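You operate a simulated robot arm through the tools that you are given. There is no shell and no other tool. Be economical: measure what you need, move in short steps, check, and stop when the job is done.

You run a simulated robot arm. Do the job below in one go: nothing can be reset, and whatever is moved stays where it is left.

JOB
Add a squeeze of water to the open green pot, close it, shake it smooth and set it down.
Fine: one squeeze from the bottle with the white collar, which goes back; the pot ends in the middle of the wooden box, lid on; leave the other pots. Set down upright: white-collar bottle.

The check looks at the end state, three seconds after you hand in, the way a careful person would. Anything else that was tipped, shoved, dropped, spilled or broken makes it a failure. A push-on lid holds only when it is set on centred and level and pressed home; a screw cap is set on level and turned clockwise until tight.

ROBOT AND FRAMES
A 7-joint arm with a fingered hand on a trunk, on a base that drives. Base frame: it is fixed to the floor where the robot stands at the start and does not move with it; the origin is under the middle of the robot, x ahead of it, y to its left, z up; the surface under the hand at the start is at about z = 76. Lengths are in cm, angles in degrees, forces in N, time in s.
With the tool pointing down near the work surface it reaches from about 10 to 88 cm from the robot's upright axis, wherever it stands. Its first joint turns from -115.0 to 115.0 degrees. Places, roughly: bent-spout bottle [125, -25, 75]; middle of the wooden box [30, -40, 80]. Payload 5 kg.
Tool frame: the origin (TCP) lies between the finger pads and is the grasp point; the fingertips stand 3.2 cm ahead of it; z points along the fingers, y is the line along which they close. The gripper opens to 16 cm. The gripper's body begins 8.9 cm behind the TCP. The gripper is a hand of 4 fingers: y runs from the thumb to the fingers, the wrist lies at [0, 0, -26.7] in the tool frame, and closing takes about 1.5 s.
Orientation is that of the tool frame in the base frame, as [roll, pitch, yaw] about the fixed x, y, z axes, in that order (R = Rz(yaw) Ry(pitch) Rx(roll)). With the fingers straight down and closing along the base's y, the tool's x points along the base's -x, its y along +y and its z along -z.

CONTROLS
- The arm moves only by the tool apply_moves. Its argument "moves" is a list of rows, each a list of 3 entries, a list of its own where there are three numbers: the shift along the tool's x, y, z in cm, then the turn, a rotation vector about the tool's x, y, z in degrees, then the opening, from 0 (shut) to 1 (fully open). In form: [[[tx, ty, tz], [ax, ay, az], claw], ...]. A call has 1 to 12 rows; each row shifts and turns the commanded pose from where the row before left it, along the tool's axes as they then stand. A row lasts 0.2 s, in which the tool goes at most 5 cm and 8.6 degrees; a call with a longer step from one row to the next is refused whole, and so is a gripper value outside its range. Where a pose cannot be reached the arm comes as near as it can. A force on the tool above 90 N (or 10 N above the force at the start of the call, whichever is more), or a blocked arm, ends the call early, and 0.2 s more pass. Each finger travels about 4.5 cm/s and halts on what it meets, pressing with about 33 N; the grip force reading is that of the motor and also rises with nothing between the fingers. The clock runs only during rows and for 0.2 s after the last one: add rows that do not move to give the fingers time. The reply holds the time, the measured pose of the TCP, the force on the tool along the base axes, the opening and the grip force, in the units named above and with some noise, with the torque about the TCP (base axes, N m) and any sound that the robot's microphone picked up.
- Cameras (640 x 400 px; columns grow to the right, rows downward): "scene" is now at [-2.4, 15.91, 205.65]; the picture's right is [-0.78, -0.63, 0.00], its down [-0.58, 0.73, -0.36] and it looks along [0.23, -0.28, -0.93] (base axes); focal length 270 px, centre (320, 200). "wrist" rides on the gripper at [8, -0.4, -11.4] in the tool frame; the picture's right is [0.05, 1.00, 0.00], its down [-0.82, 0.04, -0.58] and it looks along [-0.58, 0.03, 0.82] (tool axes); focal length 265 px, centre (320, 200). There is no depth. A picture from a camera that has moved, and an enlarged one, comes with that camera's place and axes in the base frame and with its lens.
- snapshot(camera): a new picture of that camera. No time passes.
- raise_lower(by): slides the trunk up (or, below 0, down) by that many cm; the arm and the scene camera ride with it, the base frame stays. It gives what a move gives, with no picture.
- steer(legs): drives the robot by 1 to 6 legs, each [ahead, turn to the left] in cm and degrees, along the robot's own axes; the way and the turn of a leg run together, so that a leg with both is an arc; at most 150 cm and 180 degrees a leg. The arm and the cameras ride along, it lands a little off, and it stops where it bumps. It gives what a move gives.
- set_grasp(shape): the hand has 4 fingers and takes this shape, open, in about a second: jaw (thumb against the fingers, like two jaws); tri (thumb and two fingers); tip (a fingertip pinch); poke (one finger out to press); point (the index stretched); flat (the hand flat); cup (the hand cupped); fist (a fist). The gripper value then closes the fingers along that shape, each until it touches; the sizes above hold for jaw. It gives what a move gives, with no picture.
- aim_head(pan, tilt): turns the head with the scene camera to pan (to the left, within 155 degrees either way) and tilt (down, from -29 to 69), counted from straight ahead of the robot. It gives what a move gives.
- inspect(camera, box): a new picture of the part [left, top, right, bottom] of that camera's present view, enlarged. No time passes.
- hand_in(): hands the job in; it is judged then, once.

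Go step by step. Nothing tells you exact positions but the pictures and the camera data: compare them with the known pose of the tool, close in by small moves and look again before you grip or let go. The budget is 120 turns and 82 pictures, counting those below and the enlarged ones. Unless the task says otherwise, let go and move clear before handing in, and close with one line.

The tools are called after "Request:" as a command line: name --argument value ..., lists and objects as JSON in quotes. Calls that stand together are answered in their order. apply_moves: Moves the arm, as the interface text tells. Its arguments: {"type":"object","properties":{"moves":{"type":"array"}},"required":["moves"]} The other tools are called the same way: raise_lower (by) slides the trunk up or down; set_grasp (shape) gives the hand a shape; steer (legs) drives the base; aim_head (pan, tilt) turns the head that bears the scene camera; snapshot (camera) takes a picture; inspect (camera, box) takes an enlarged picture of a part of a camera's view; hand_in () hands the job in.

At the start:

```text
t: 0.0
position: [72.86, -10.89, 111.94]
ee_rot: [-180.0, 0.0, 179.9]
wrist_force: [-0.3, -0.3, -0.6]
wrist_torque: [-0.03, 0.02, 0.03]
gripper_width: 15.94
grasp_force: 0.0
shape: jaw
trunk travel left (down, up): [-92.5, 6.5]
robot x, y, heading: [-0.05, -0.05, -0.0]
head pan, tilt: [-51.2, 68.8]
```

scene: 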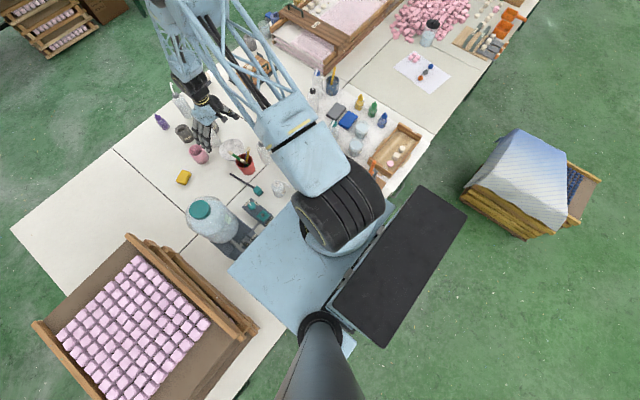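
wrist: 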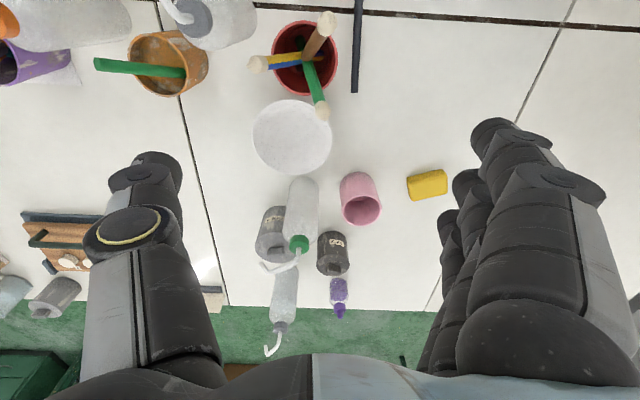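

I see a crowded bench, with the arm hiding part of it. I'll look closer at the scene before moving anything.

Request:
inspect --camera "scene" --box '[140, 60, 300, 160]'

Request:
inspect --camera "scene" --box '[290, 60, 450, 200]'

Request:
inspect --camera "wrist" --box '[180, 0, 460, 360]'

```text
4.00 times, centred on (220, 110) of scene
camera zoom: at [-2.4, 15.91, 205.65], right [-0.78, -0.63, 0.0], down [-0.58, 0.73, -0.36], along [0.23, -0.28, -0.93], focal length 1080 px, centre (720, 560)
```

zoom: 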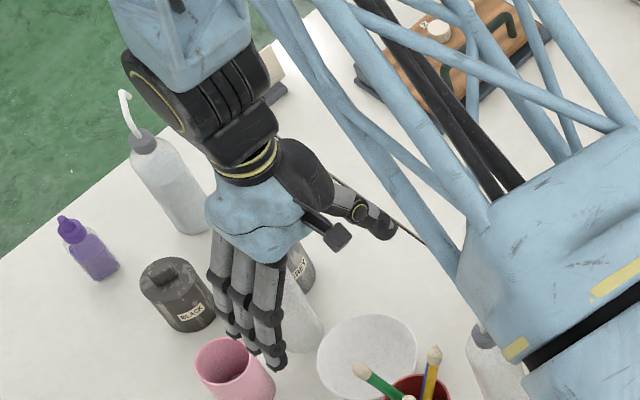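

```text
2.86 times, centred on (370, 130) of scene
camera zoom: at [-2.4, 15.91, 205.65], right [-0.78, -0.63, 0.0], down [-0.58, 0.73, -0.36], along [0.23, -0.28, -0.93], focal length 772 px, centre (177, 400)
```

zoom: 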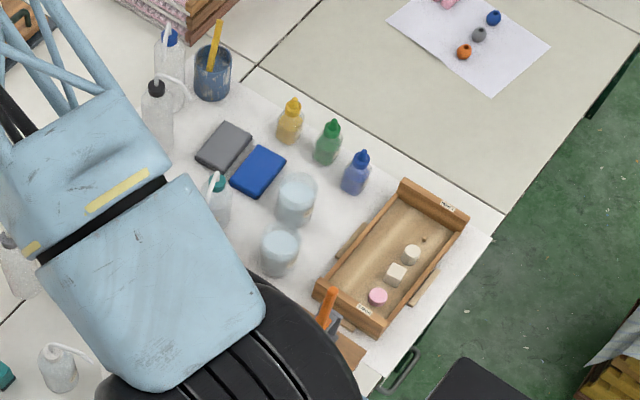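

```text
1.11 times, centred on (320, 180) of wrist
camera zoom: at [64.84, -11.26, 123.28], right [-0.05, 1.0, 0.0], down [0.82, 0.04, 0.58], along [0.58, 0.03, -0.82], focal length 295 px, centre (320, 222)
```

zoom: 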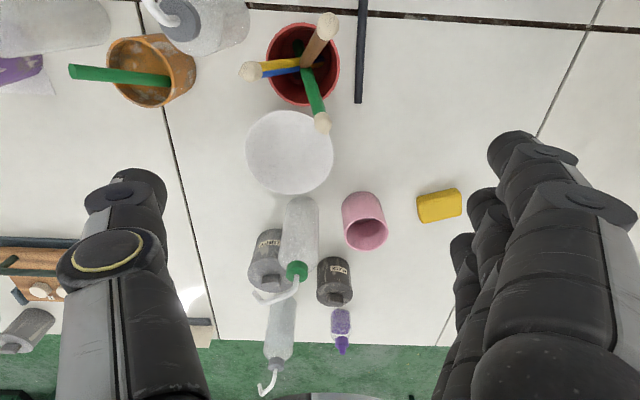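

The arm hides the box and some of the pots. I'll lift it and swing it to the left to uncover the bench.

Request:
apply_moves --moves '[[[0, 0, -5], [0, 0, 0], 1], [[0, 0, -5], [0, 0, 0], 1], [[0, 0, -5], [0, 0, 0], 1], [[0, 4.5, 0], [0, 0, 0], 1], [[0, 4.5, 0], [0, 0, 0], 1], [[0, 4.5, 0], [0, 0, 0], 1], [[0, 4.5, 0], [0, 0, 0], 1], [[0, 4.5, 0], [0, 0, 0], 1], [[0, 4.5, 0], [0, 0, 0], 1], [[0, 4.5, 0], [0, 0, 0], 1], [[0, 4.5, 0], [0, 0, 0], 1], [[0, 4.5, 0], [0, 0, 0], 1]]'

Request:
apply_moves --moves '[[[0, 4.5, 0], [0, 0, 0], 1], [[0, 4.5, 0], [0, 0, 0], 1], [[0, 4.5, 0], [0, 0, 0], 1], [[0, 4.5, 0], [0, 0, 0], 1], [[0, 4.5, 0], [0, 0, 0], 1]]'

Request:
snapshot --camera "scene"

```text
t: 2.6
position: [72.73, 30.02, 126.92]
ee_rot: [-179.8, 0.1, 180.0]
wrist_force: [-0.3, 0.5, -0.3]
wrist_torque: [-0.03, 0.02, -0.03]
gripper_width: 15.96
grasp_force: 0.0
shape: jaw
trunk travel left (down, up): [-92.5, 6.5]
robot x, y, heading: [0.02, 0.0, 0.3]
head pan, tilt: [-51.2, 68.8]
```

```text
t: 3.8
position: [73.05, 52.3, 127.03]
ee_rot: [-179.8, -0.1, -179.9]
wrist_force: [-1.4, 0.4, 0.4]
wrist_torque: [-0.05, 0.05, 0.01]
gripper_width: 15.98
grasp_force: 0.0
shape: jaw
trunk travel left (down, up): [-92.5, 6.5]
robot x, y, heading: [0.07, 0.36, -0.0]
head pan, tilt: [-51.2, 68.8]
```

```text
76 pictures are left
camera scene: at [-2.37, 16.31, 205.62], right [-0.78, -0.63, 0.0], down [-0.58, 0.73, -0.36], along [0.23, -0.28, -0.93], focal length 270 px, centre (320, 200)
```

scene: 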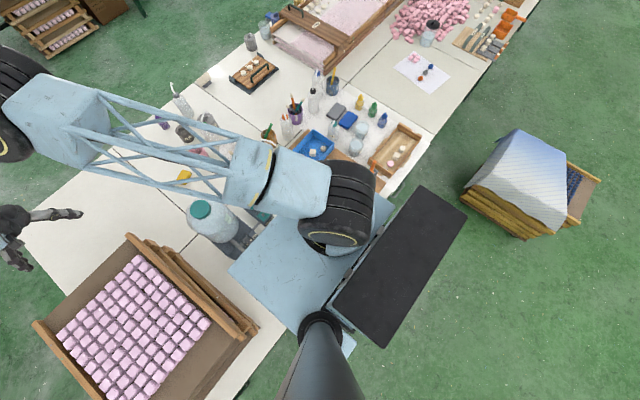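

The right-hand part is showing now. I'll zoom in on it.

Request:
inspect --camera "scene" --box '[225, 40, 435, 190]'

Request:
inspect --camera "scene" --box '[140, 60, 340, 190]'

```text
2.67 times, centred on (330, 115) of scene
camera zoom: at [-2.37, 16.31, 205.62], right [-0.78, -0.63, 0.0], down [-0.58, 0.73, -0.36], along [0.23, -0.28, -0.93], focal length 720 px, centre (293, 427)
```

zoom: 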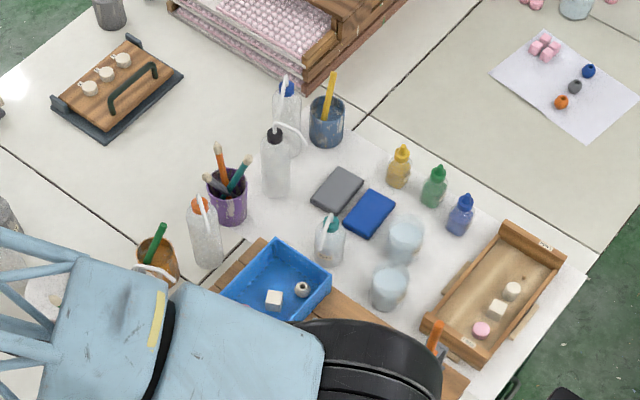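

```text
3.08 times, centred on (240, 125) of scene
camera zoom: at [-2.37, 16.31, 205.62], right [-0.78, -0.63, 0.0], down [-0.58, 0.73, -0.36], along [0.23, -0.28, -0.93], focal length 831 px, centre (566, 431)
```

zoom: 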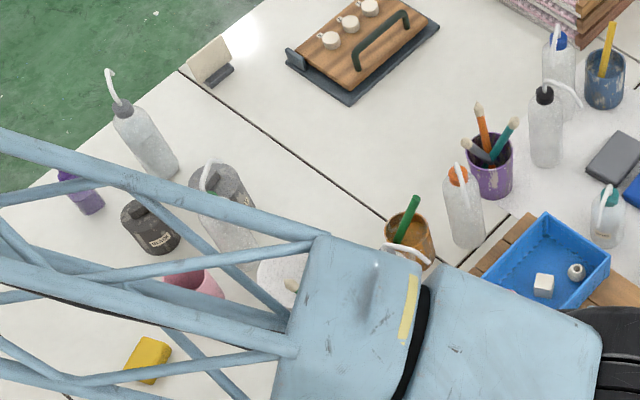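

The arm still covers the wooden box and the near bottles, so I'll swing it further round to the left.

Request:
apply_moves --moves '[[[4.8, 0, 0], [0, 0, 0], 1], [[4.8, 0, 0], [0, 0, 0], 1], [[4.8, 0, 0], [0, 0, 0], 1], [[4.8, 0, 0], [0, 0, 0], 1], [[4.8, 0, 0], [0, 0, 0], 1], [[4.8, 1, 0], [0, 0, 0], 1], [[4.8, 1, 0], [0, 0, 0], 1], [[4.8, 1, 0], [0, 0, 0], 1], [[4.8, 1, 0], [0, 0, 0], 1], [[4.8, 1, 0], [0, 0, 0], 1], [[4.8, 1, 0], [0, 0, 0], 1], [[4.8, 1, 0], [0, 0, 0], 1]]'

Request:
snapshot --camera "scene"

```text
t: 6.4
position: [15.22, 59.11, 127.07]
ee_rot: [-179.9, 0.1, 179.9]
wrist_force: [-1.0, -0.6, 0.0]
wrist_torque: [-0.04, -0.06, -0.01]
gripper_width: 15.99
grasp_force: 0.0
shape: jaw
trunk travel left (down, up): [-92.5, 6.5]
robot x, y, heading: [-0.12, -0.09, 0.0]
head pan, tilt: [-51.2, 68.8]
```

```text
73 pictures are left
camera scene: at [-2.7, 16.05, 205.64], right [-0.78, -0.63, 0.0], down [-0.58, 0.73, -0.36], along [0.23, -0.28, -0.93], focal length 270 px, centre (320, 200)
```

scene: 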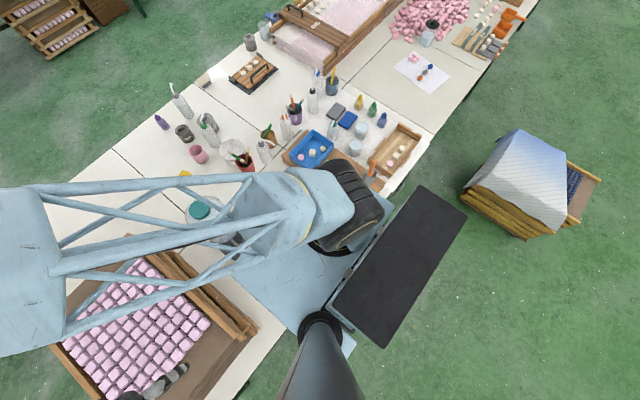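

Request:
inspect --camera "scene" --box '[270, 90, 430, 190]'

Request:
inspect --camera "scene" --box '[150, 80, 310, 180]'

```text
4.00 times, centred on (350, 140) of scene
camera zoom: at [-2.7, 16.05, 205.64], right [-0.78, -0.63, 0.0], down [-0.58, 0.73, -0.36], along [0.23, -0.28, -0.93], focal length 1080 px, centre (200, 440)
```

zoom: 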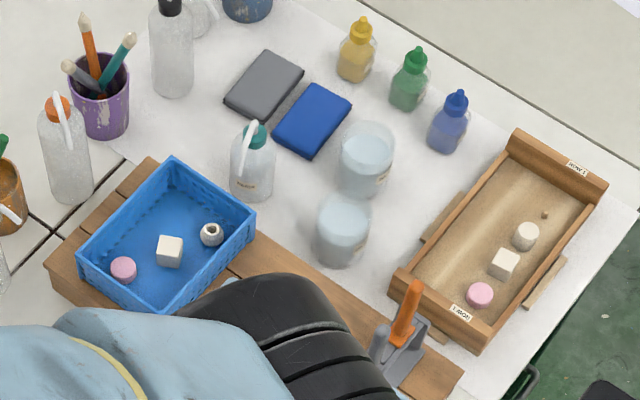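

```text
4.00 times, centred on (230, 130) of scene
camera zoom: at [-2.7, 16.05, 205.64], right [-0.78, -0.63, 0.0], down [-0.58, 0.73, -0.36], along [0.23, -0.28, -0.93], focal length 1080 px, centre (680, 480)
```

zoom: 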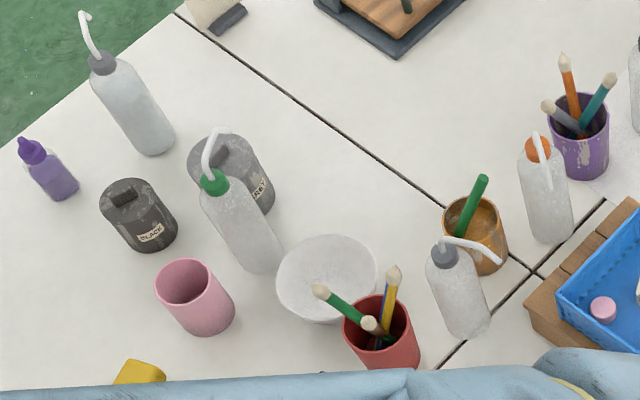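

None of the visible bottles has a white collar. The open pot and that bottle should be near the robot at about [50,-14], so I'll bring the wrist camera round to look there and towards the wooden box.

Request:
apply_moves --moves '[[[-2.8, -4.1, 0], [0, 0, 0], 1], [[-2.8, -4.1, 0], [0, 0, 0], 1], [[-2.8, -4.1, 0], [0, 0, 0], 1], [[-2.8, -4.1, 0], [0, 0, 0], 1], [[-2.8, -4.1, 0], [0, 0, 0], 1], [[-2.8, -4.1, 0], [0, 0, 0], 1], [[-2.8, -4.1, 0], [0, 0, 0], 1], [[-2.8, -4.1, 0], [0, 0, 0], 1], [[-2.8, -4.1, 0], [0, 0, 0], 1]]'

Request:
apply_moves --moves '[[[0, 0, 0], [0, 0, 8.2], 1], [[0, 0, 0], [0, 0, 8.2], 1], [[0, 0, 0], [0, 0, 8.2], 1], [[0, 0, 0], [0, 0, 8.2], 1], [[0, 0, 0], [0, 0, 8.2], 1], [[0, 0, 0], [0, 0, 8.2], 1], [[0, 0, 0], [0, 0, 8.2], 1], [[0, 0, 0], [0, 0, 8.2], 1], [[0, 0, 0], [0, 0, 8.2], 1], [[0, 0, 0], [0, 0, 8.2], 1], [[0, 0, 0], [0, 0, 8], 1]]'

Request:
snapshot --camera "wrist"

```text
t: 8.4
position: [40.54, 22.15, 127.07]
ee_rot: [179.8, -0.1, 180.0]
wrist_force: [0.9, -0.1, 0.4]
wrist_torque: [0.07, 0.03, 0.01]
gripper_width: 15.98
grasp_force: 0.0
shape: jaw
trunk travel left (down, up): [-92.5, 6.5]
robot x, y, heading: [-0.09, -0.17, -0.0]
head pan, tilt: [-51.2, 68.8]
```

```text
t: 10.8
position: [40.36, 22.35, 127.11]
ee_rot: [-180.0, 0.0, 89.9]
wrist_force: [-0.1, 0.5, -0.2]
wrist_torque: [0.04, 0.0, 0.0]
gripper_width: 15.99
grasp_force: 0.1
shape: jaw
trunk travel left (down, up): [-92.5, 6.5]
robot x, y, heading: [-0.18, -0.17, 0.2]
head pan, tilt: [-51.2, 68.8]
```

```text
70 pictures are left
camera wrist: at [40.07, 30.39, 138.29], right [1.0, 0.05, 0.0], down [0.04, -0.82, 0.58], along [0.03, -0.58, -0.82], focal length 265 px, centre (320, 200)
```

wrist: 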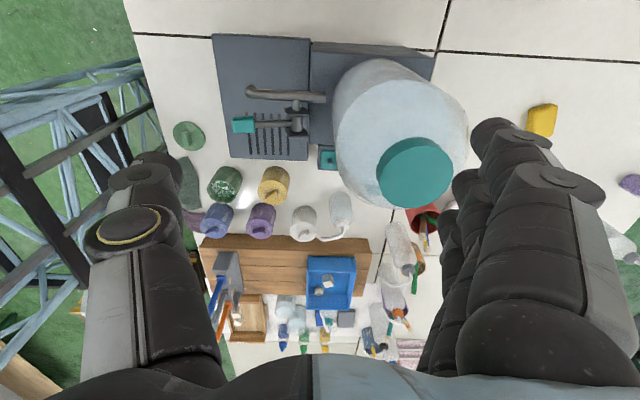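

Now I can see a green open pot, a green lid and a wooden box. I'll zoom in on them.

Request:
inspect --camera "wrist" --box '[160, 110, 400, 260]'

Request:
inspect --camera "wrist" --box '[180, 220, 440, 380]'

```text
2.67 times, centred on (280, 185) of wrist
camera zoom: at [40.07, 30.39, 138.29], right [1.0, 0.05, 0.0], down [0.04, -0.82, 0.58], along [0.03, -0.58, -0.82], focal length 708 px, centre (427, 240)
```

zoom: 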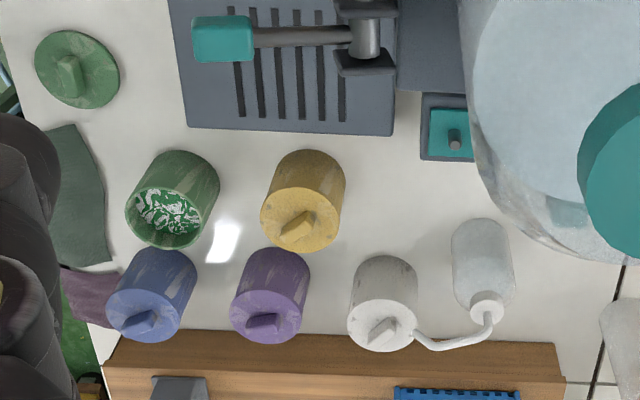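

```text
2.46 times, centred on (310, 300) of wrist
camera zoom: at [40.07, 30.39, 138.29], right [1.0, 0.05, 0.0], down [0.04, -0.82, 0.58], along [0.03, -0.58, -0.82], focal length 653 px, centre (345, -46)
```

zoom: 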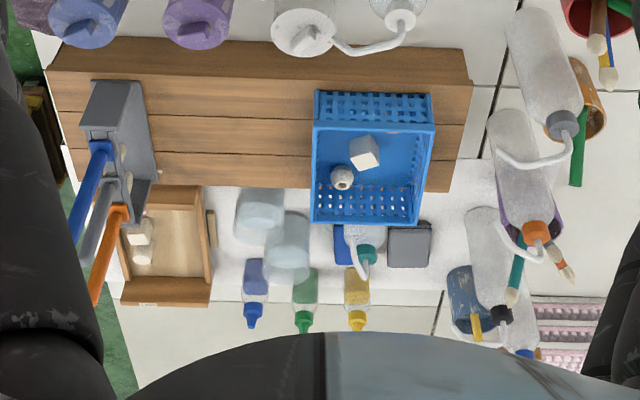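

The green pot is at about [17,-8] and its lid lies at about [10,4.5]. The white-collar bottle is at about [48,-14] with its spout towards -x, and the wooden box is a plank-topped block with free space at about [30,-40]. The lid is too close to the robot, so I'll back up 20 cm and look again.

Request:
steer --legs '[[-20, 0]]'

Request:
snapshot --camera "wrist"

Request:
snapshot --camera "scene"

```text
t: 12.4
position: [20.26, 22.41, 127.06]
ee_rot: [179.9, 0.0, 90.0]
wrist_force: [0.0, 0.4, 0.3]
wrist_torque: [-0.02, -0.04, 0.0]
gripper_width: 15.99
grasp_force: 0.0
shape: jaw
trunk travel left (down, up): [-92.5, 6.5]
robot x, y, heading: [-20.27, -0.06, 0.4]
head pan, tilt: [-51.2, 68.8]
```

```text
67 pictures are left
camera wrist: at [19.85, 30.4, 138.33], right [1.0, 0.05, 0.0], down [0.04, -0.82, 0.58], along [0.03, -0.58, -0.82], focal length 265 px, centre (320, 200)
```

wrist: 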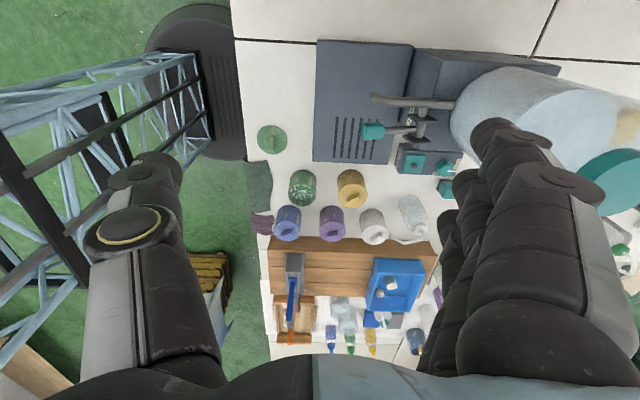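

```text
66 pictures are left
camera scene: at [-22.67, 15.94, 205.65], right [-0.78, -0.63, 0.0], down [-0.58, 0.73, -0.36], along [0.23, -0.28, -0.93], focal length 270 px, centre (320, 200)
```

scene: 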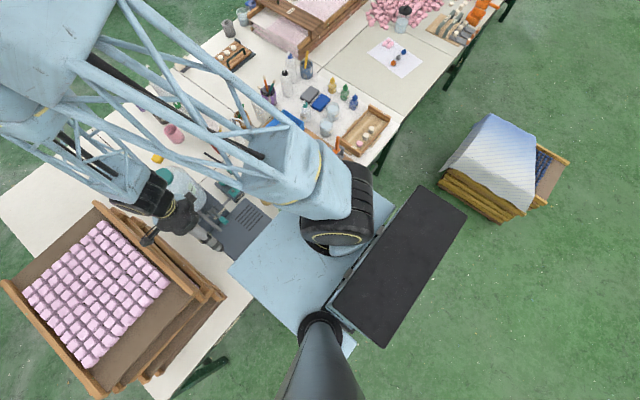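

That gives me a second viewpoint for measuring. I'll zoom in to triangulate.

Request:
inspect --camera "wrist" --box '[240, 120, 440, 245]'

Request:
inspect --camera "wrist" --box '[250, 220, 450, 360]'

```text
3.20 times, centred on (340, 182) of wrist
camera zoom: at [19.85, 30.4, 138.33], right [1.0, 0.05, 0.0], down [0.04, -0.82, 0.58], along [0.03, -0.58, -0.82], focal length 849 px, centre (256, 256)
```

zoom: 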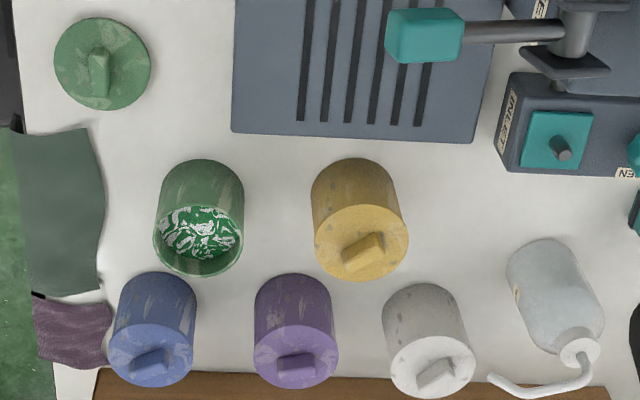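

```text
2.86 times, centred on (350, 290) of wrist
camera zoom: at [19.85, 30.4, 138.33], right [1.0, 0.05, 0.0], down [0.04, -0.82, 0.58], along [0.03, -0.58, -0.82], focal length 758 px, centre (234, -57)
```

zoom: 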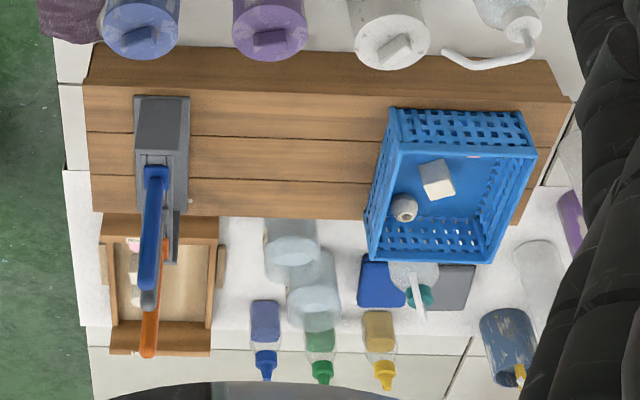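

Triangulated positions:
- Green pot: rim centre [17.2,-7.7,82], diameter about 7.1.
- Lid: [9.5,4.5].
- Bottle collar: [48,-13.5,86.8].
- Wooden box: top about z=80, middle about [32,-41].

I'll turn the hand to yaw 180 and go above the pot.

Request:
apply_moves --moves '[[[0, 0, 0], [0, 0, -8.2], 0.7], [[0, 0, 0], [0, 0, -8.2], 0.7], [[0, 0, 0], [0, 0, -8.2], 0.7], [[0, 0, 0], [0, 0, -8.2], 0.7], [[0, 0, 0], [0, 0, -8.2], 0.7], [[0, 0, 0], [0, 0, -8.2], 0.7], [[0, 0, 0], [0, 0, -8.2], 0.7], [[0, 0, 0], [0, 0, -8.2], 0.7], [[0, 0, 0], [0, 0, -8.2], 0.7], [[0, 0, 0], [0, 0, -8.2], 0.7], [[0, 0, 0], [0, 0, -8], 0.7]]'

Request:
apply_moves --moves '[[[0.44, -4.3, 0], [0, 0, 0], 0.7], [[0.44, -4.3, 0], [0, 0, 0], 0.7], [[0.44, -4.3, 0], [0, 0, 0], 0.7], [[0.44, -4.3, 0], [0, 0, 0], 0.7], [[0.44, -4.3, 0], [0, 0, 0], 0.7], [[0.44, -4.3, 0], [0, 0, 0], 0.7], [[0.44, -4.3, 0], [0, 0, 0], 0.7], [[0, 0, 4], [0, 0, 0], 0.7], [[0, 0, 4], [0, 0, 0], 0.7], [[0, 0, 4], [0, 0, 0], 0.7], [[0, 0, 4], [0, 0, 0], 0.7], [[0, 0, 4], [0, 0, 0], 0.7]]'

Request:
snapshot --camera "wrist"

```text
t: 14.8
position: [20.33, 22.38, 127.05]
ee_rot: [-180.0, 0.0, -179.8]
wrist_force: [0.2, 0.4, 0.0]
wrist_torque: [0.02, 0.01, 0.01]
gripper_width: 11.24
grasp_force: 0.1
shape: jaw
trunk travel left (down, up): [-92.5, 6.5]
robot x, y, heading: [-20.08, -0.4, -0.0]
head pan, tilt: [-51.2, 68.8]
```

```text
t: 17.4
position: [21.28, -7.32, 106.81]
ee_rot: [-179.9, 0.1, -180.0]
wrist_force: [1.5, -0.1, 0.4]
wrist_torque: [-0.01, 0.01, -0.01]
gripper_width: 11.21
grasp_force: 0.0
shape: jaw
out of reach, approached as far as the arm can: row 3, 4, 5, 6
trunk travel left (down, up): [-92.5, 6.5]
robot x, y, heading: [-19.82, 0.17, -0.2]
head pan, tilt: [-51.2, 68.8]
```

```text
63 pictures are left
camera wrist: at [13.3, -7.75, 117.97], right [-0.05, 1.0, 0.0], down [0.82, 0.04, 0.58], along [0.58, 0.03, -0.82], focal length 265 px, centre (320, 200)
```

wrist: 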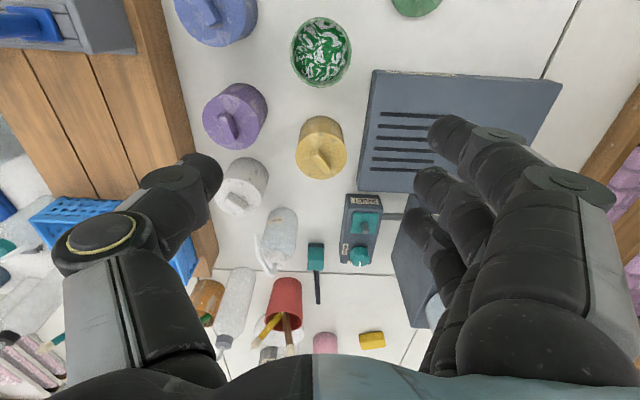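

The bottle is in good view from here. I'll zoom in on it and the pots.

Request:
inspect --camera "wrist" --box '[220, 190, 340, 290]'

Request:
inspect --camera "wrist" --box '[170, 0, 430, 170]'

```text
4.00 times, centred on (280, 240) of wrist
camera zoom: at [13.3, -7.75, 117.97], right [-0.05, 1.0, 0.0], down [0.82, 0.04, 0.58], along [0.58, 0.03, -0.82], focal length 1062 px, centre (480, 40)
```

zoom: 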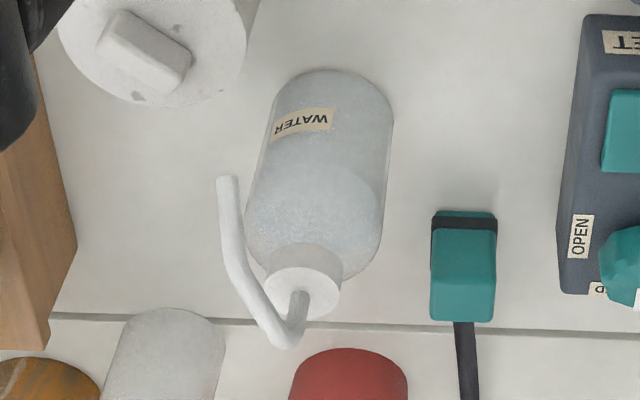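

```text
2.35 times, centred on (300, 85) of wrist
camera zoom: at [13.3, -7.75, 117.97], right [-0.05, 1.0, 0.0], down [0.82, 0.04, 0.58], along [0.58, 0.03, -0.82], focal length 624 px, centre (367, 471)
```

zoom: 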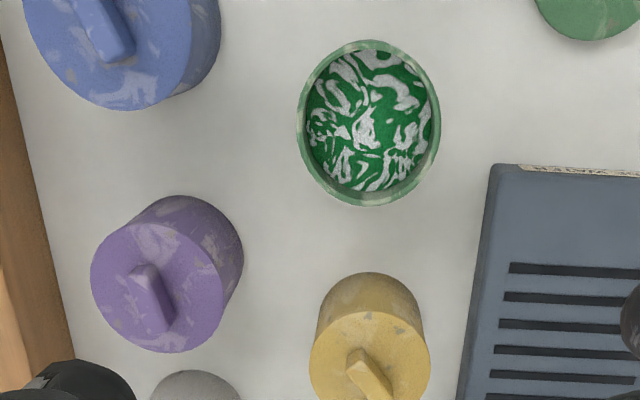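

The bottle is labelled WATER. Its spout tip is at about [41,-15.8,88.6], pointing down at roughly 45°. Next I'll centre over the green pot and go lower.

Request:
apply_moves --moves '[[[2, -0.2, 2], [0, 0, 0], 0.7], [[2.1, -0.2, 3], [0, 0, 0], 0.7], [[0, 0, 4], [0, 0, 0], 0.7], [[0, 0, 3], [0, 0, 0], 0.7]]'

Request:
snapshot --camera "wrist"

```text
t: 18.4
position: [17.02, -7.54, 94.63]
ee_rot: [-180.0, 0.0, 180.0]
wrist_force: [-0.2, 0.2, 0.3]
wrist_torque: [-0.01, 0.01, 0.01]
gripper_width: 11.24
grasp_force: 0.1
shape: jaw
trunk travel left (down, up): [-92.5, 6.5]
robot x, y, heading: [-19.84, 0.18, 0.0]
head pan, tilt: [-51.2, 68.8]
```

```text
60 pictures are left
camera wrist: at [8.97, -7.95, 105.84], right [-0.05, 1.0, 0.0], down [0.82, 0.04, 0.58], along [0.58, 0.03, -0.82], focal length 265 px, centre (320, 200)
```

wrist: 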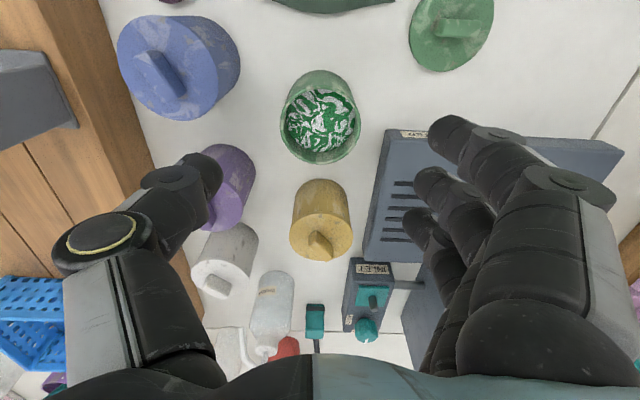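

The hand is centred on the pot at [17.1,-7.4]. I'll descend to z≈81.3 and close.

Request:
apply_moves --moves '[[[0, 0.1, 4], [0, 0, 0], 0.7], [[0, 0, 4], [0, 0, 0], 0.7], [[0, 0, 3.3], [0, 0, 0], 0.7], [[0, 0, 2], [0, 0, 0], 0.7], [[0, 0, 0], [0, 0, 0], 0.6], [[0, 0, 0], [0, 0, 0], 0.5], [[0, 0, 0], [0, 0, 0], 0.45], [[0, 0, 0], [0, 0, 0], 0.4], [[0, 0, 0], [0, 0, 0], 0.35], [[0, 0, 0], [0, 0, 0], 0.35]]'

Request:
snapshot --camera "wrist"

```text
t: 20.6
position: [17.13, -7.32, 81.27]
ee_rot: [-179.9, -0.1, -179.9]
wrist_force: [-0.2, 0.6, -2.2]
wrist_torque: [0.06, 0.01, 0.02]
gripper_width: 5.59
grasp_force: 33.2
shape: jaw
trunk travel left (down, up): [-92.5, 6.5]
robot x, y, heading: [-20.22, -0.22, 0.2]
head pan, tilt: [-51.2, 68.8]
```

```text
59 pictures are left
camera wrist: at [9.07, -7.77, 92.6], right [-0.05, 1.0, 0.0], down [0.82, 0.04, 0.58], along [0.58, 0.03, -0.82], focal length 265 px, centre (320, 200)
```

wrist: 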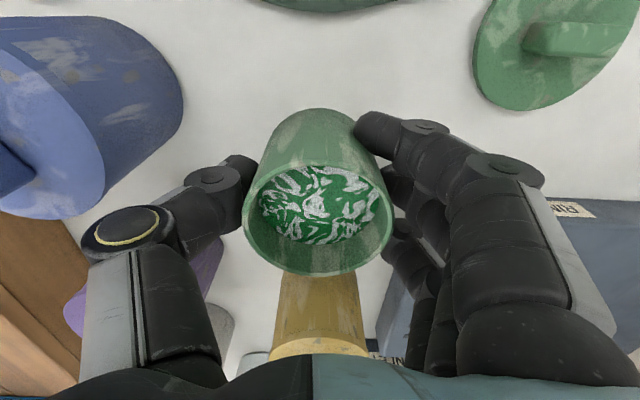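

The fingers look to be on the pot. I'll command a tighter closure and see whether the width holds, which would confirm contact.

Request:
apply_moves --moves '[[[0, 0, 0], [0, 0, 0], 0.25], [[0, 0, 0], [0, 0, 0], 0.2], [[0, 0, 0], [0, 0, 0], 0.2], [[0, 0, -1], [0, 0, 0], 0.2], [[0, 0, -1], [0, 0, 0], 0.2]]'

Request:
snapshot --camera "wrist"

```text
t: 21.8
position: [17.1, -7.41, 83.44]
ee_rot: [-180.0, 0.0, -180.0]
wrist_force: [-0.2, -0.3, -4.1]
wrist_torque: [0.0, 0.02, 0.0]
gripper_width: 5.54
grasp_force: 33.3
shape: jaw
trunk travel left (down, up): [-92.5, 6.5]
robot x, y, heading: [-20.01, -0.23, 0.1]
head pan, tilt: [-51.2, 68.8]
```

```text
58 pictures are left
camera wrist: at [9.02, -7.88, 94.64], right [-0.05, 1.0, 0.0], down [0.82, 0.04, 0.58], along [0.58, 0.03, -0.82], focal length 265 px, centre (320, 200)
```

wrist: 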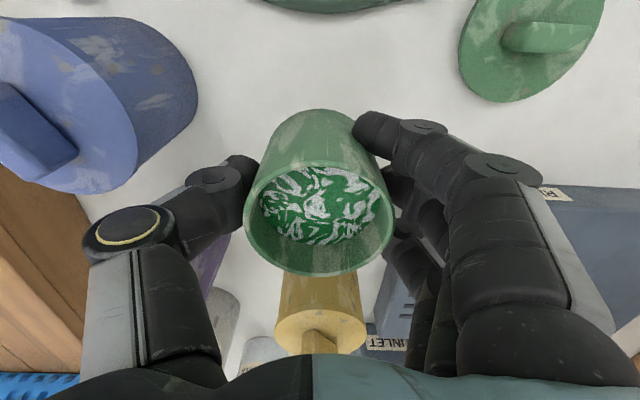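

The pot is held. I'll lift it and carry it level to above the wooden box at about [27,-42].

Request:
apply_moves --moves '[[[0, 0, -2], [0, 0, 0], 0.2], [[0, 0, -3], [0, 0, 0], 0.2], [[0, 0, -3], [0, 0, 0], 0.2], [[0, 0, -3], [0, 0, 0], 0.2], [[0, 0, -3], [0, 0, 0], 0.2]]'

Request:
apply_moves --moves '[[[-0.5, -1.5, 0], [0, 0, 0], 0.2], [[-0.85, -3, 0], [0, 0, 0], 0.2], [[-0.85, -3, 0], [0, 0, 0], 0.2], [[-0.85, -3, 0], [0, 0, 0], 0.2], [[-0.85, -3, 0], [0, 0, 0], 0.2], [[-0.85, -3, 0], [0, 0, 0], 0.2], [[-0.85, -3, 0], [0, 0, 0], 0.2], [[-0.85, -3, 0], [0, 0, 0], 0.2], [[-0.85, -3, 0], [0, 0, 0], 0.2], [[-0.85, -3, 0], [0, 0, 0], 0.2], [[-0.85, -3, 0], [0, 0, 0], 0.2], [[-0.85, -3, 0], [0, 0, 0], 0.2]]'

Request:
snapshot --camera "wrist"

```text
t: 23.0
position: [17.05, -7.64, 97.46]
ee_rot: [-180.0, -0.1, -179.9]
wrist_force: [-0.8, -0.7, -3.0]
wrist_torque: [0.0, -0.01, 0.02]
gripper_width: 5.53
grasp_force: 32.9
shape: jaw
trunk travel left (down, up): [-92.5, 6.5]
robot x, y, heading: [-20.31, 0.2, 0.2]
head pan, tilt: [-51.2, 68.8]
```

```text
t: 25.6
position: [26.81, -42.03, 97.75]
ee_rot: [180.0, -0.1, -179.8]
wrist_force: [-0.2, -0.1, -3.3]
wrist_torque: [0.02, 0.0, 0.01]
gripper_width: 5.5
grasp_force: 33.0
shape: jaw
trunk travel left (down, up): [-92.5, 6.5]
robot x, y, heading: [-20.03, -0.39, 0.0]
head pan, tilt: [-51.2, 68.8]
```

```text
57 pictures are left
camera wrist: at [18.81, -42.45, 108.84], right [-0.05, 1.0, 0.0], down [0.82, 0.04, 0.58], along [0.58, 0.03, -0.82], focal length 265 px, centre (320, 200)
```

wrist: 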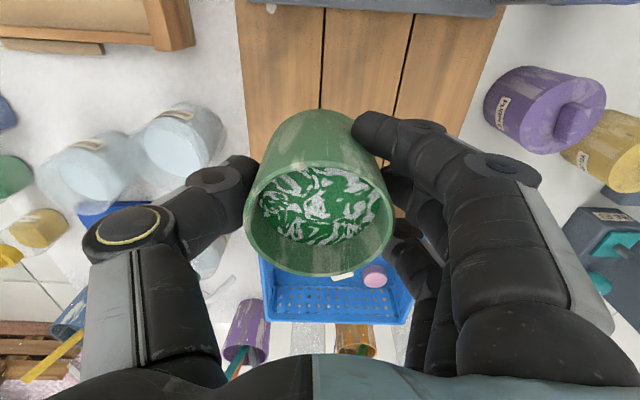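

Comparing the two views puts the box top nearer z≈83, with its middle at about [32,-38]. I'll shift and lower slowly, watching the force.

Request:
apply_moves --moves '[[[0, 2, 2], [0, 0, 0], 0.2], [[0, 0, 2.5], [0, 0, 0], 0.2], [[0, 0, 2], [0, 0, 0], 0.2], [[0, 0, 1], [0, 0, 0], 0.2], [[0, 0, 0.5], [0, 0, 0], 0.2], [[0, 0, 0.3], [0, 0, 0], 0.2]]'

Request:
apply_moves --moves '[[[0, 0, 0.3], [0, 0, 0], 0.2], [[0, 0, 0.3], [0, 0, 0], 0.2]]'

Request:
snapshot --camera "wrist"

```text
t: 27.0
position: [26.78, -39.92, 89.15]
ee_rot: [179.9, 0.0, 180.0]
wrist_force: [-0.3, -0.1, -3.9]
wrist_torque: [-0.02, 0.01, -0.02]
gripper_width: 5.5
grasp_force: 32.8
shape: jaw
trunk travel left (down, up): [-92.5, 6.5]
robot x, y, heading: [-20.03, -0.08, 0.0]
head pan, tilt: [-51.2, 68.8]
```

```text
t: 27.6
position: [26.87, -39.99, 88.67]
ee_rot: [-179.9, -0.1, -179.8]
wrist_force: [-0.3, 0.6, -4.0]
wrist_torque: [0.01, -0.02, 0.03]
gripper_width: 5.48
grasp_force: 33.2
shape: jaw
trunk travel left (down, up): [-92.5, 6.5]
robot x, y, heading: [-20.01, -0.4, -0.2]
head pan, tilt: [-51.2, 68.8]
```

```text
56 pictures are left
camera wrist: at [18.82, -40.44, 99.83], right [-0.05, 1.0, 0.0], down [0.82, 0.04, 0.58], along [0.58, 0.03, -0.82], focal length 265 px, centre (320, 200)
```

wrist: 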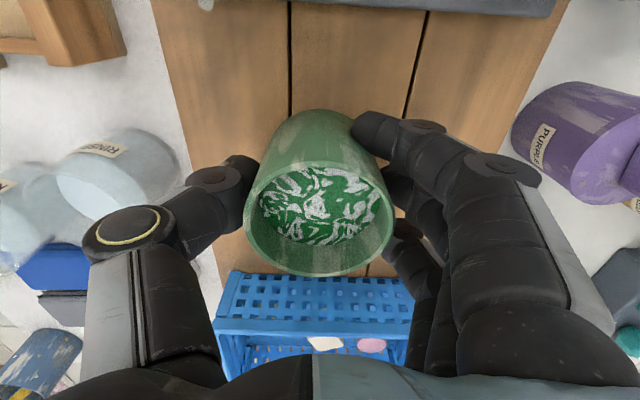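

Request:
apply_moves --moves '[[[0, 0, 0.25], [0, 0, 0], 0.2], [[0, 0, 0.25], [0, 0, 0], 0.2]]'

Request:
apply_moves --moves '[[[0, 0, 0.25], [0, 0, 0], 0.2], [[0, 0, 0.25], [0, 0, 0], 0.2]]'

Request:
apply_moves --moves '[[[0, 0, 0.25], [0, 0, 0], 0.2]]'

```text
t: 28.2
position: [26.89, -40.08, 88.21]
ee_rot: [180.0, 0.2, -179.9]
wrist_force: [-1.5, 0.7, 21.2]
wrist_torque: [0.14, -0.08, -0.08]
gripper_width: 5.54
grasp_force: 33.2
shape: jaw
trunk travel left (down, up): [-92.5, 6.5]
robot x, y, heading: [-20.14, 0.08, 0.2]
head pan, tilt: [-51.2, 68.8]
```

```text
t: 28.8
position: [26.7, -39.87, 87.81]
ee_rot: [-179.8, 0.0, -179.9]
wrist_force: [-5.6, -2.0, 54.6]
wrist_torque: [-0.13, -0.22, -0.07]
gripper_width: 5.68
grasp_force: 33.2
shape: jaw
trunk travel left (down, up): [-92.5, 6.5]
robot x, y, heading: [-19.89, -0.12, -0.1]
head pan, tilt: [-51.2, 68.8]
```

```text
t: 29.2
position: [26.64, -40.0, 87.37]
ee_rot: [-179.7, 0.1, 180.0]
wrist_force: [-8.3, -4.9, 51.4]
wrist_torque: [-0.27, -0.18, -0.16]
gripper_width: 5.64
grasp_force: 32.6
shape: jaw
trunk travel left (down, up): [-92.5, 6.5]
robot x, y, heading: [-20.31, 0.2, 0.2]
head pan, tilt: [-51.2, 68.8]
```

The pot touched down at TCP z≈88.2, which puts the box top at about 83.0. I'll ease off, open, and back straight up.

Request:
apply_moves --moves '[[[0, 0, -0.3], [0, 0, 0], 0.3], [[0, 0, 0], [0, 0, 0], 0.45], [[0, 0, 0], [0, 0, 0], 0.6], [[0, 0, 0], [0, 0, 0], 0.7], [[0, 0, 0], [0, 0, 0], 0.7], [[0, 0, -3], [0, 0, 0], 0.7], [[0, 0, -4], [0, 0, 0], 0.7], [[0, 0, -4], [0, 0, 0], 0.7], [[0, 0, -4], [0, 0, 0], 0.7]]'

Request:
snapshot --camera "wrist"

```text
t: 31.2
position: [26.86, -39.84, 102.63]
ee_rot: [180.0, 0.0, -179.8]
wrist_force: [0.6, 0.2, 0.1]
wrist_torque: [0.0, 0.01, 0.01]
gripper_width: 11.18
grasp_force: 0.1
shape: jaw
trunk travel left (down, up): [-92.5, 6.5]
robot x, y, heading: [-20.07, 0.06, 0.1]
head pan, tilt: [-51.2, 68.8]
```

```text
55 pictures are left
camera wrist: at [18.83, -40.31, 113.93], right [-0.05, 1.0, 0.0], down [0.82, 0.04, 0.58], along [0.58, 0.03, -0.82], focal length 265 px, centre (320, 200)
```

wrist: 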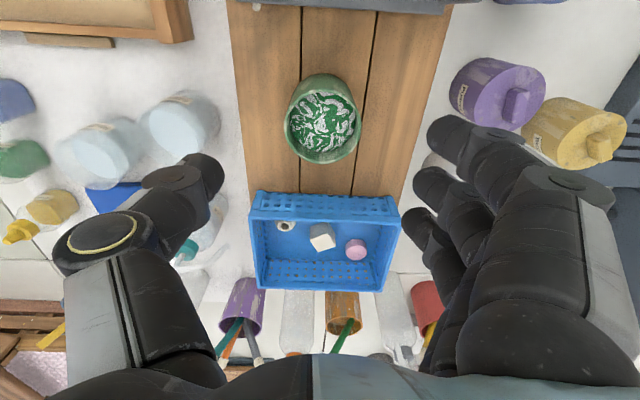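

The pot stands on the box at about [27.5,-39.6]. Next I'll turn the hand to match the bottle's spout direction and move above the bottle.

Request:
apply_moves --moves '[[[0, 0, 0], [0, 0, -6], 0.65], [[0, 0, 0], [0, 0, -6], 0.65], [[0, 0, 0], [0, 0, -6], 0.65], [[-3.5, 2.3, 0], [0, 0, 0], 0.65], [[-3.5, 2.3, 0], [0, 0, 0], 0.65], [[-3.5, 2.3, 0], [0, 0, 0], 0.65], [[-3.5, 2.3, 0], [0, 0, 0], 0.65], [[-3.5, 2.3, 0], [0, 0, 0], 0.65], [[-3.5, 2.3, 0], [0, 0, 0], 0.65], [[-3.5, 2.3, 0], [0, 0, 0], 0.65], [[-3.5, 2.3, 0], [0, 0, 0], 0.65]]'

Request:
snapshot --camera "wrist"

```text
t: 33.6
position: [47.85, -13.89, 102.61]
ee_rot: [-179.8, -0.1, -162.1]
wrist_force: [1.8, 0.7, -0.2]
wrist_torque: [-0.02, 0.04, 0.01]
gripper_width: 10.46
grasp_force: 0.0
shape: jaw
trunk travel left (down, up): [-92.5, 6.5]
robot x, y, heading: [-19.92, -0.3, -0.2]
head pan, tilt: [-51.2, 68.8]
```

```text
54 pictures are left
camera wrist: at [40.35, -16.7, 113.81], right [-0.36, 0.93, 0.0], down [0.76, 0.29, 0.58], along [0.54, 0.21, -0.82], focal length 265 px, centre (320, 200)
```

wrist: 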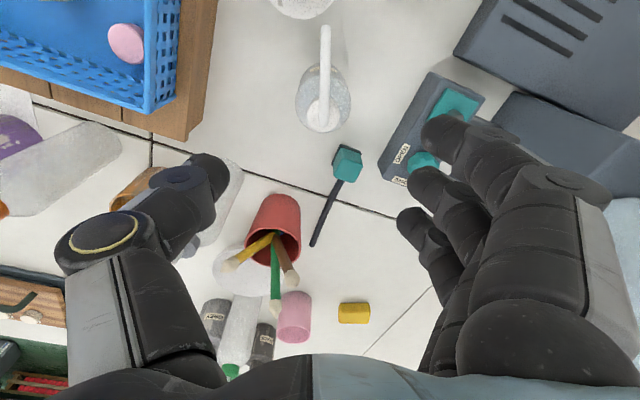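

Request:
inspect --camera "wrist" --box '[270, 0, 390, 150]'

```text
2.67 times, centred on (330, 75) of wrist
camera zoom: at [40.35, -16.7, 113.81], right [-0.36, 0.93, 0.0], down [0.76, 0.29, 0.58], along [0.54, 0.21, -0.82], focal length 708 px, centre (293, 533)
```

zoom: 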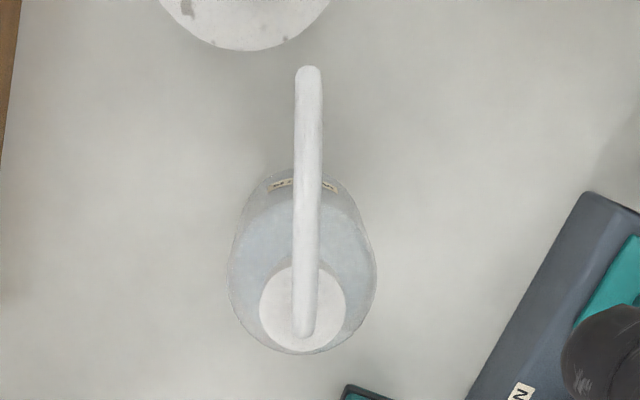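

The spout lines up with the hand, and the bottle axis is at [48.05,-13.25] with a collar about 3.2 wide. I'll go down and grip the rigid collar only, so nothing squirts out.

Request:
apply_moves --moves '[[[-0.39, 0.55, 2], [0, 0, 0], 0.6], [[0, 0, 4], [0, 0, 0], 0.6], [[0, 0, 4], [0, 0, 0], 0.6], [[0, 0, 3], [0, 0, 0], 0.6], [[0, 0, 1.6], [0, 0, 0], 0.5], [[0, 0, 0], [0, 0, 0], 0.4]]'

Request:
snapshot --camera "wrist"

```text
t: 35.0
position: [48.08, -13.09, 87.81]
ee_rot: [-179.9, 0.0, -161.9]
wrist_force: [-0.6, -0.2, -0.4]
wrist_torque: [0.0, -0.01, -0.01]
gripper_width: 6.47
grasp_force: 0.1
shape: jaw
trunk travel left (down, up): [-92.5, 6.5]
robot x, y, heading: [-19.83, -0.09, 0.2]
head pan, tilt: [-51.2, 68.8]
```

```text
52 pictures are left
camera wrist: at [40.55, -16.02, 99.12], right [-0.36, 0.93, 0.0], down [0.76, 0.29, 0.58], along [0.54, 0.21, -0.82], focal length 265 px, centre (320, 200)
```

wrist: 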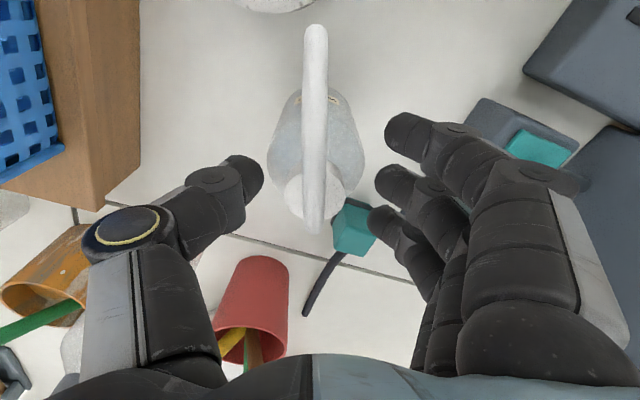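

The collar sits between the thumb and the fingers. I'll close on it.

Request:
apply_moves --moves '[[[0, 0, 0], [0, 0, 0], 0.32], [[0, 0, 0], [0, 0, 0], 0.26], [[0, 0, 0], [0, 0, 0], 0.2], [[0, 0, 0], [0, 0, 0], 0.15], [[0, 0, 0], [0, 0, 0], 0.1], [[0, 0, 0], [0, 0, 0], 0.1]]'

Request:
snapshot --camera "wrist"

```text
t: 36.4
position: [48.03, -13.18, 87.91]
ee_rot: [-180.0, -0.1, -161.9]
wrist_force: [-1.0, 1.5, 3.7]
wrist_torque: [0.08, 0.02, 0.02]
gripper_width: 3.23
grasp_force: 33.4
shape: jaw
trunk travel left (down, up): [-92.5, 6.5]
robot x, y, heading: [-20.14, 0.15, 0.2]
head pan, tilt: [-51.2, 68.8]
```

```text
51 pictures are left
camera wrist: at [40.55, -15.99, 99.16], right [-0.36, 0.93, 0.0], down [0.76, 0.29, 0.58], along [0.54, 0.21, -0.82], focal length 265 px, centre (320, 200)
```

wrist: 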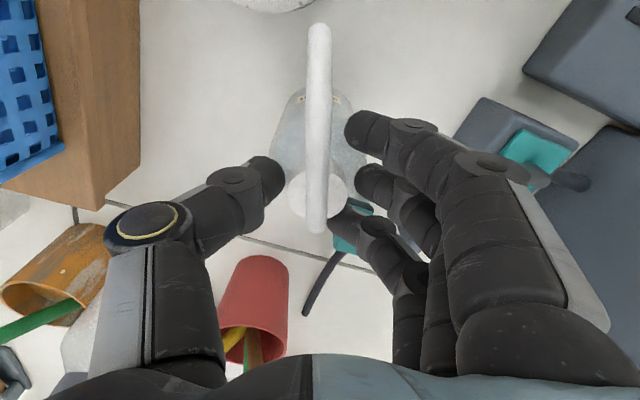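

The width is 3.23, so the collar is gripped. I'll do a small test lift.

Request:
apply_moves --moves '[[[0, 0, -1], [0, 0, 0], 0.1], [[0, 0, -1], [0, 0, 0], 0.1], [[0, 0, -1], [0, 0, 0], 0.1]]'

Request:
snapshot --camera "wrist"

```text
t: 37.2
position: [47.97, -13.08, 90.89]
ee_rot: [-180.0, 0.0, -161.9]
wrist_force: [0.3, 0.1, -2.7]
wrist_torque: [-0.03, -0.01, 0.04]
gripper_width: 2.14
grasp_force: 32.8
shape: jaw
trunk travel left (down, up): [-92.5, 6.5]
robot x, y, heading: [-19.91, -0.31, 0.4]
head pan, tilt: [-51.2, 68.8]
```

```text
50 pictures are left
camera wrist: at [40.52, -16.01, 102.17], right [-0.36, 0.93, 0.0], down [0.76, 0.29, 0.58], along [0.54, 0.21, -0.82], focal length 265 px, centre (320, 200)
```

wrist: 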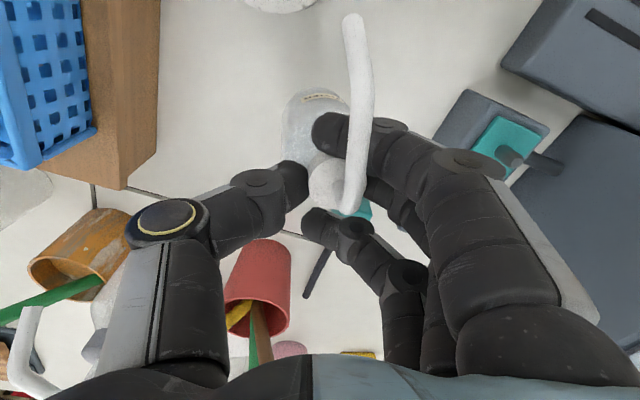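

The width dropped and the bottle has shifted in the grip. I'll look closer before going on.

Request:
inspect --camera "wrist" --box '[250, 0, 410, 250]'

Request:
snapshot --camera "scene"

```text
1.60 times, centred on (330, 125) of wrist
camera zoom: at [40.52, -16.01, 102.17], right [-0.36, 0.93, 0.0], down [0.76, 0.29, 0.58], along [0.54, 0.21, -0.82], focal length 425 px, centre (304, 320)
```

zoom: 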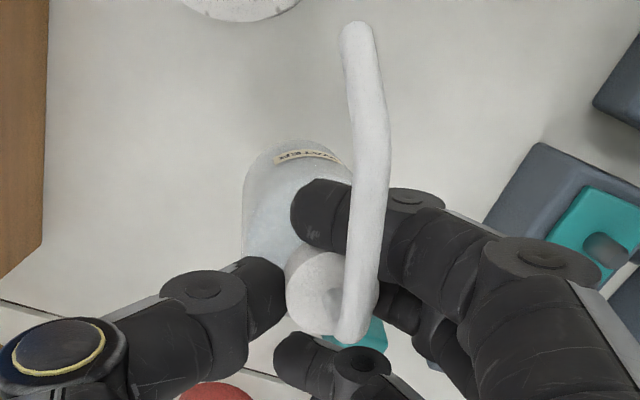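

```text
48 pictures are left
camera scene: at [-22.46, 15.93, 205.64], right [-0.78, -0.63, 0.0], down [-0.58, 0.73, -0.36], along [0.23, -0.28, -0.93], focal length 270 px, centre (320, 200)
```

scene: 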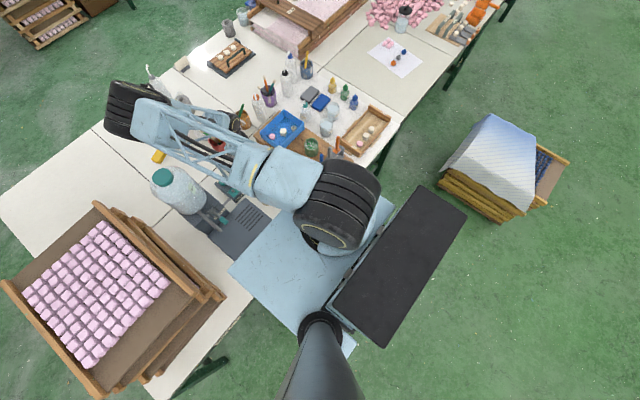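

The bottle is off the table but leaning sideways in the grip. I'll lower it gently so its base rights it, then regrip better.

Request:
apply_moves --moves '[[[0, 0, 1], [0, 0, 0], 0.1], [[0, 0, 0.7], [0, 0, 0], 0.1], [[0, 0, 0.4], [0, 0, 0], 0.1], [[0, 0, 0.3], [0, 0, 0], 0.1]]'

Request:
apply_moves --moves '[[[0, 0, 0.3], [0, 0, 0], 0.1]]'

Request:
snapshot --camera "wrist"

```text
t: 38.2
position: [48.16, -13.36, 88.78]
ee_rot: [-179.8, 0.1, -162.1]
wrist_force: [3.5, -2.3, 22.6]
wrist_torque: [0.17, 0.13, -0.05]
gripper_width: 2.3
grasp_force: 33.5
shape: jaw
trunk travel left (down, up): [-92.5, 6.5]
robot x, y, heading: [-19.94, 0.12, 0.2]
head pan, tilt: [-51.2, 68.8]
```

```text
t: 38.6
position: [48.11, -13.38, 88.58]
ee_rot: [-179.8, 0.2, -162.0]
wrist_force: [7.7, -6.9, 44.7]
wrist_torque: [0.03, 0.02, -0.05]
gripper_width: 2.52
grasp_force: 33.2
shape: jaw
trunk travel left (down, up): [-92.5, 6.5]
robot x, y, heading: [-19.84, -0.06, -0.1]
head pan, tilt: [-51.2, 68.8]
```

```text
47 pictures are left
camera wrist: at [40.57, -16.25, 99.86], right [-0.36, 0.93, 0.0], down [0.76, 0.29, 0.58], along [0.54, 0.2, -0.81], focal length 265 px, centre (320, 200)
```

wrist: 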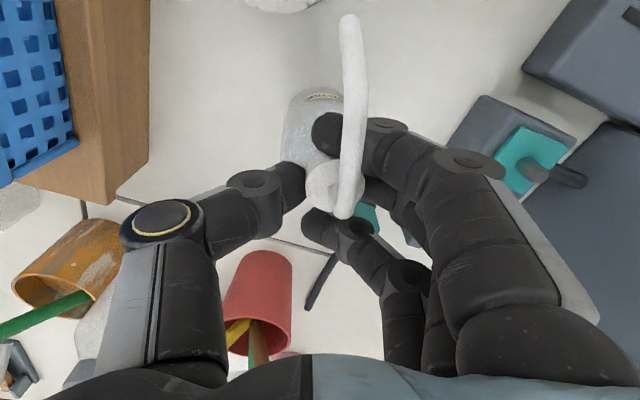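

The base is on the table with only a small lean, well inside its stable range. I'll ease the grip open so it stands up.

Request:
apply_moves --moves '[[[0, 0, -0.2], [0, 0, 0], 0.15], [[0, 0, 0], [0, 0, 0], 0.2], [[0, 0, 0], [0, 0, 0], 0.25], [[0, 0, 0], [0, 0, 0], 0.32], [[0, 0, 0], [0, 0, 0], 0.4], [[0, 0, 0], [0, 0, 0], 0.5]]'

Request:
inspect --camera "wrist" --box '[220, 0, 420, 250]'

```text
t: 40.0
position: [47.88, -13.23, 88.42]
ee_rot: [179.9, -0.1, -162.0]
wrist_force: [0.4, 0.1, 0.2]
wrist_torque: [0.02, -0.03, 0.05]
gripper_width: 7.9
grasp_force: 0.0
shape: jaw
trunk travel left (down, up): [-92.5, 6.5]
robot x, y, heading: [-20.15, -0.47, -0.2]
head pan, tilt: [-51.2, 68.8]
```

```text
1.60 times, centred on (320, 125) of wrist
camera zoom: at [40.48, -16.07, 99.68], right [-0.36, 0.93, 0.0], down [0.76, 0.29, 0.58], along [0.54, 0.21, -0.82], focal length 425 px, centre (320, 320)
```

zoom: 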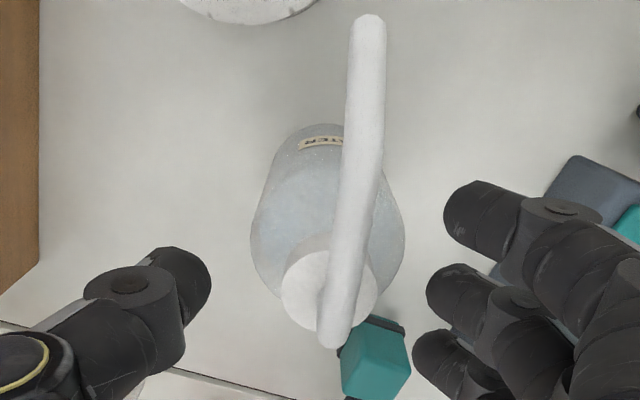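

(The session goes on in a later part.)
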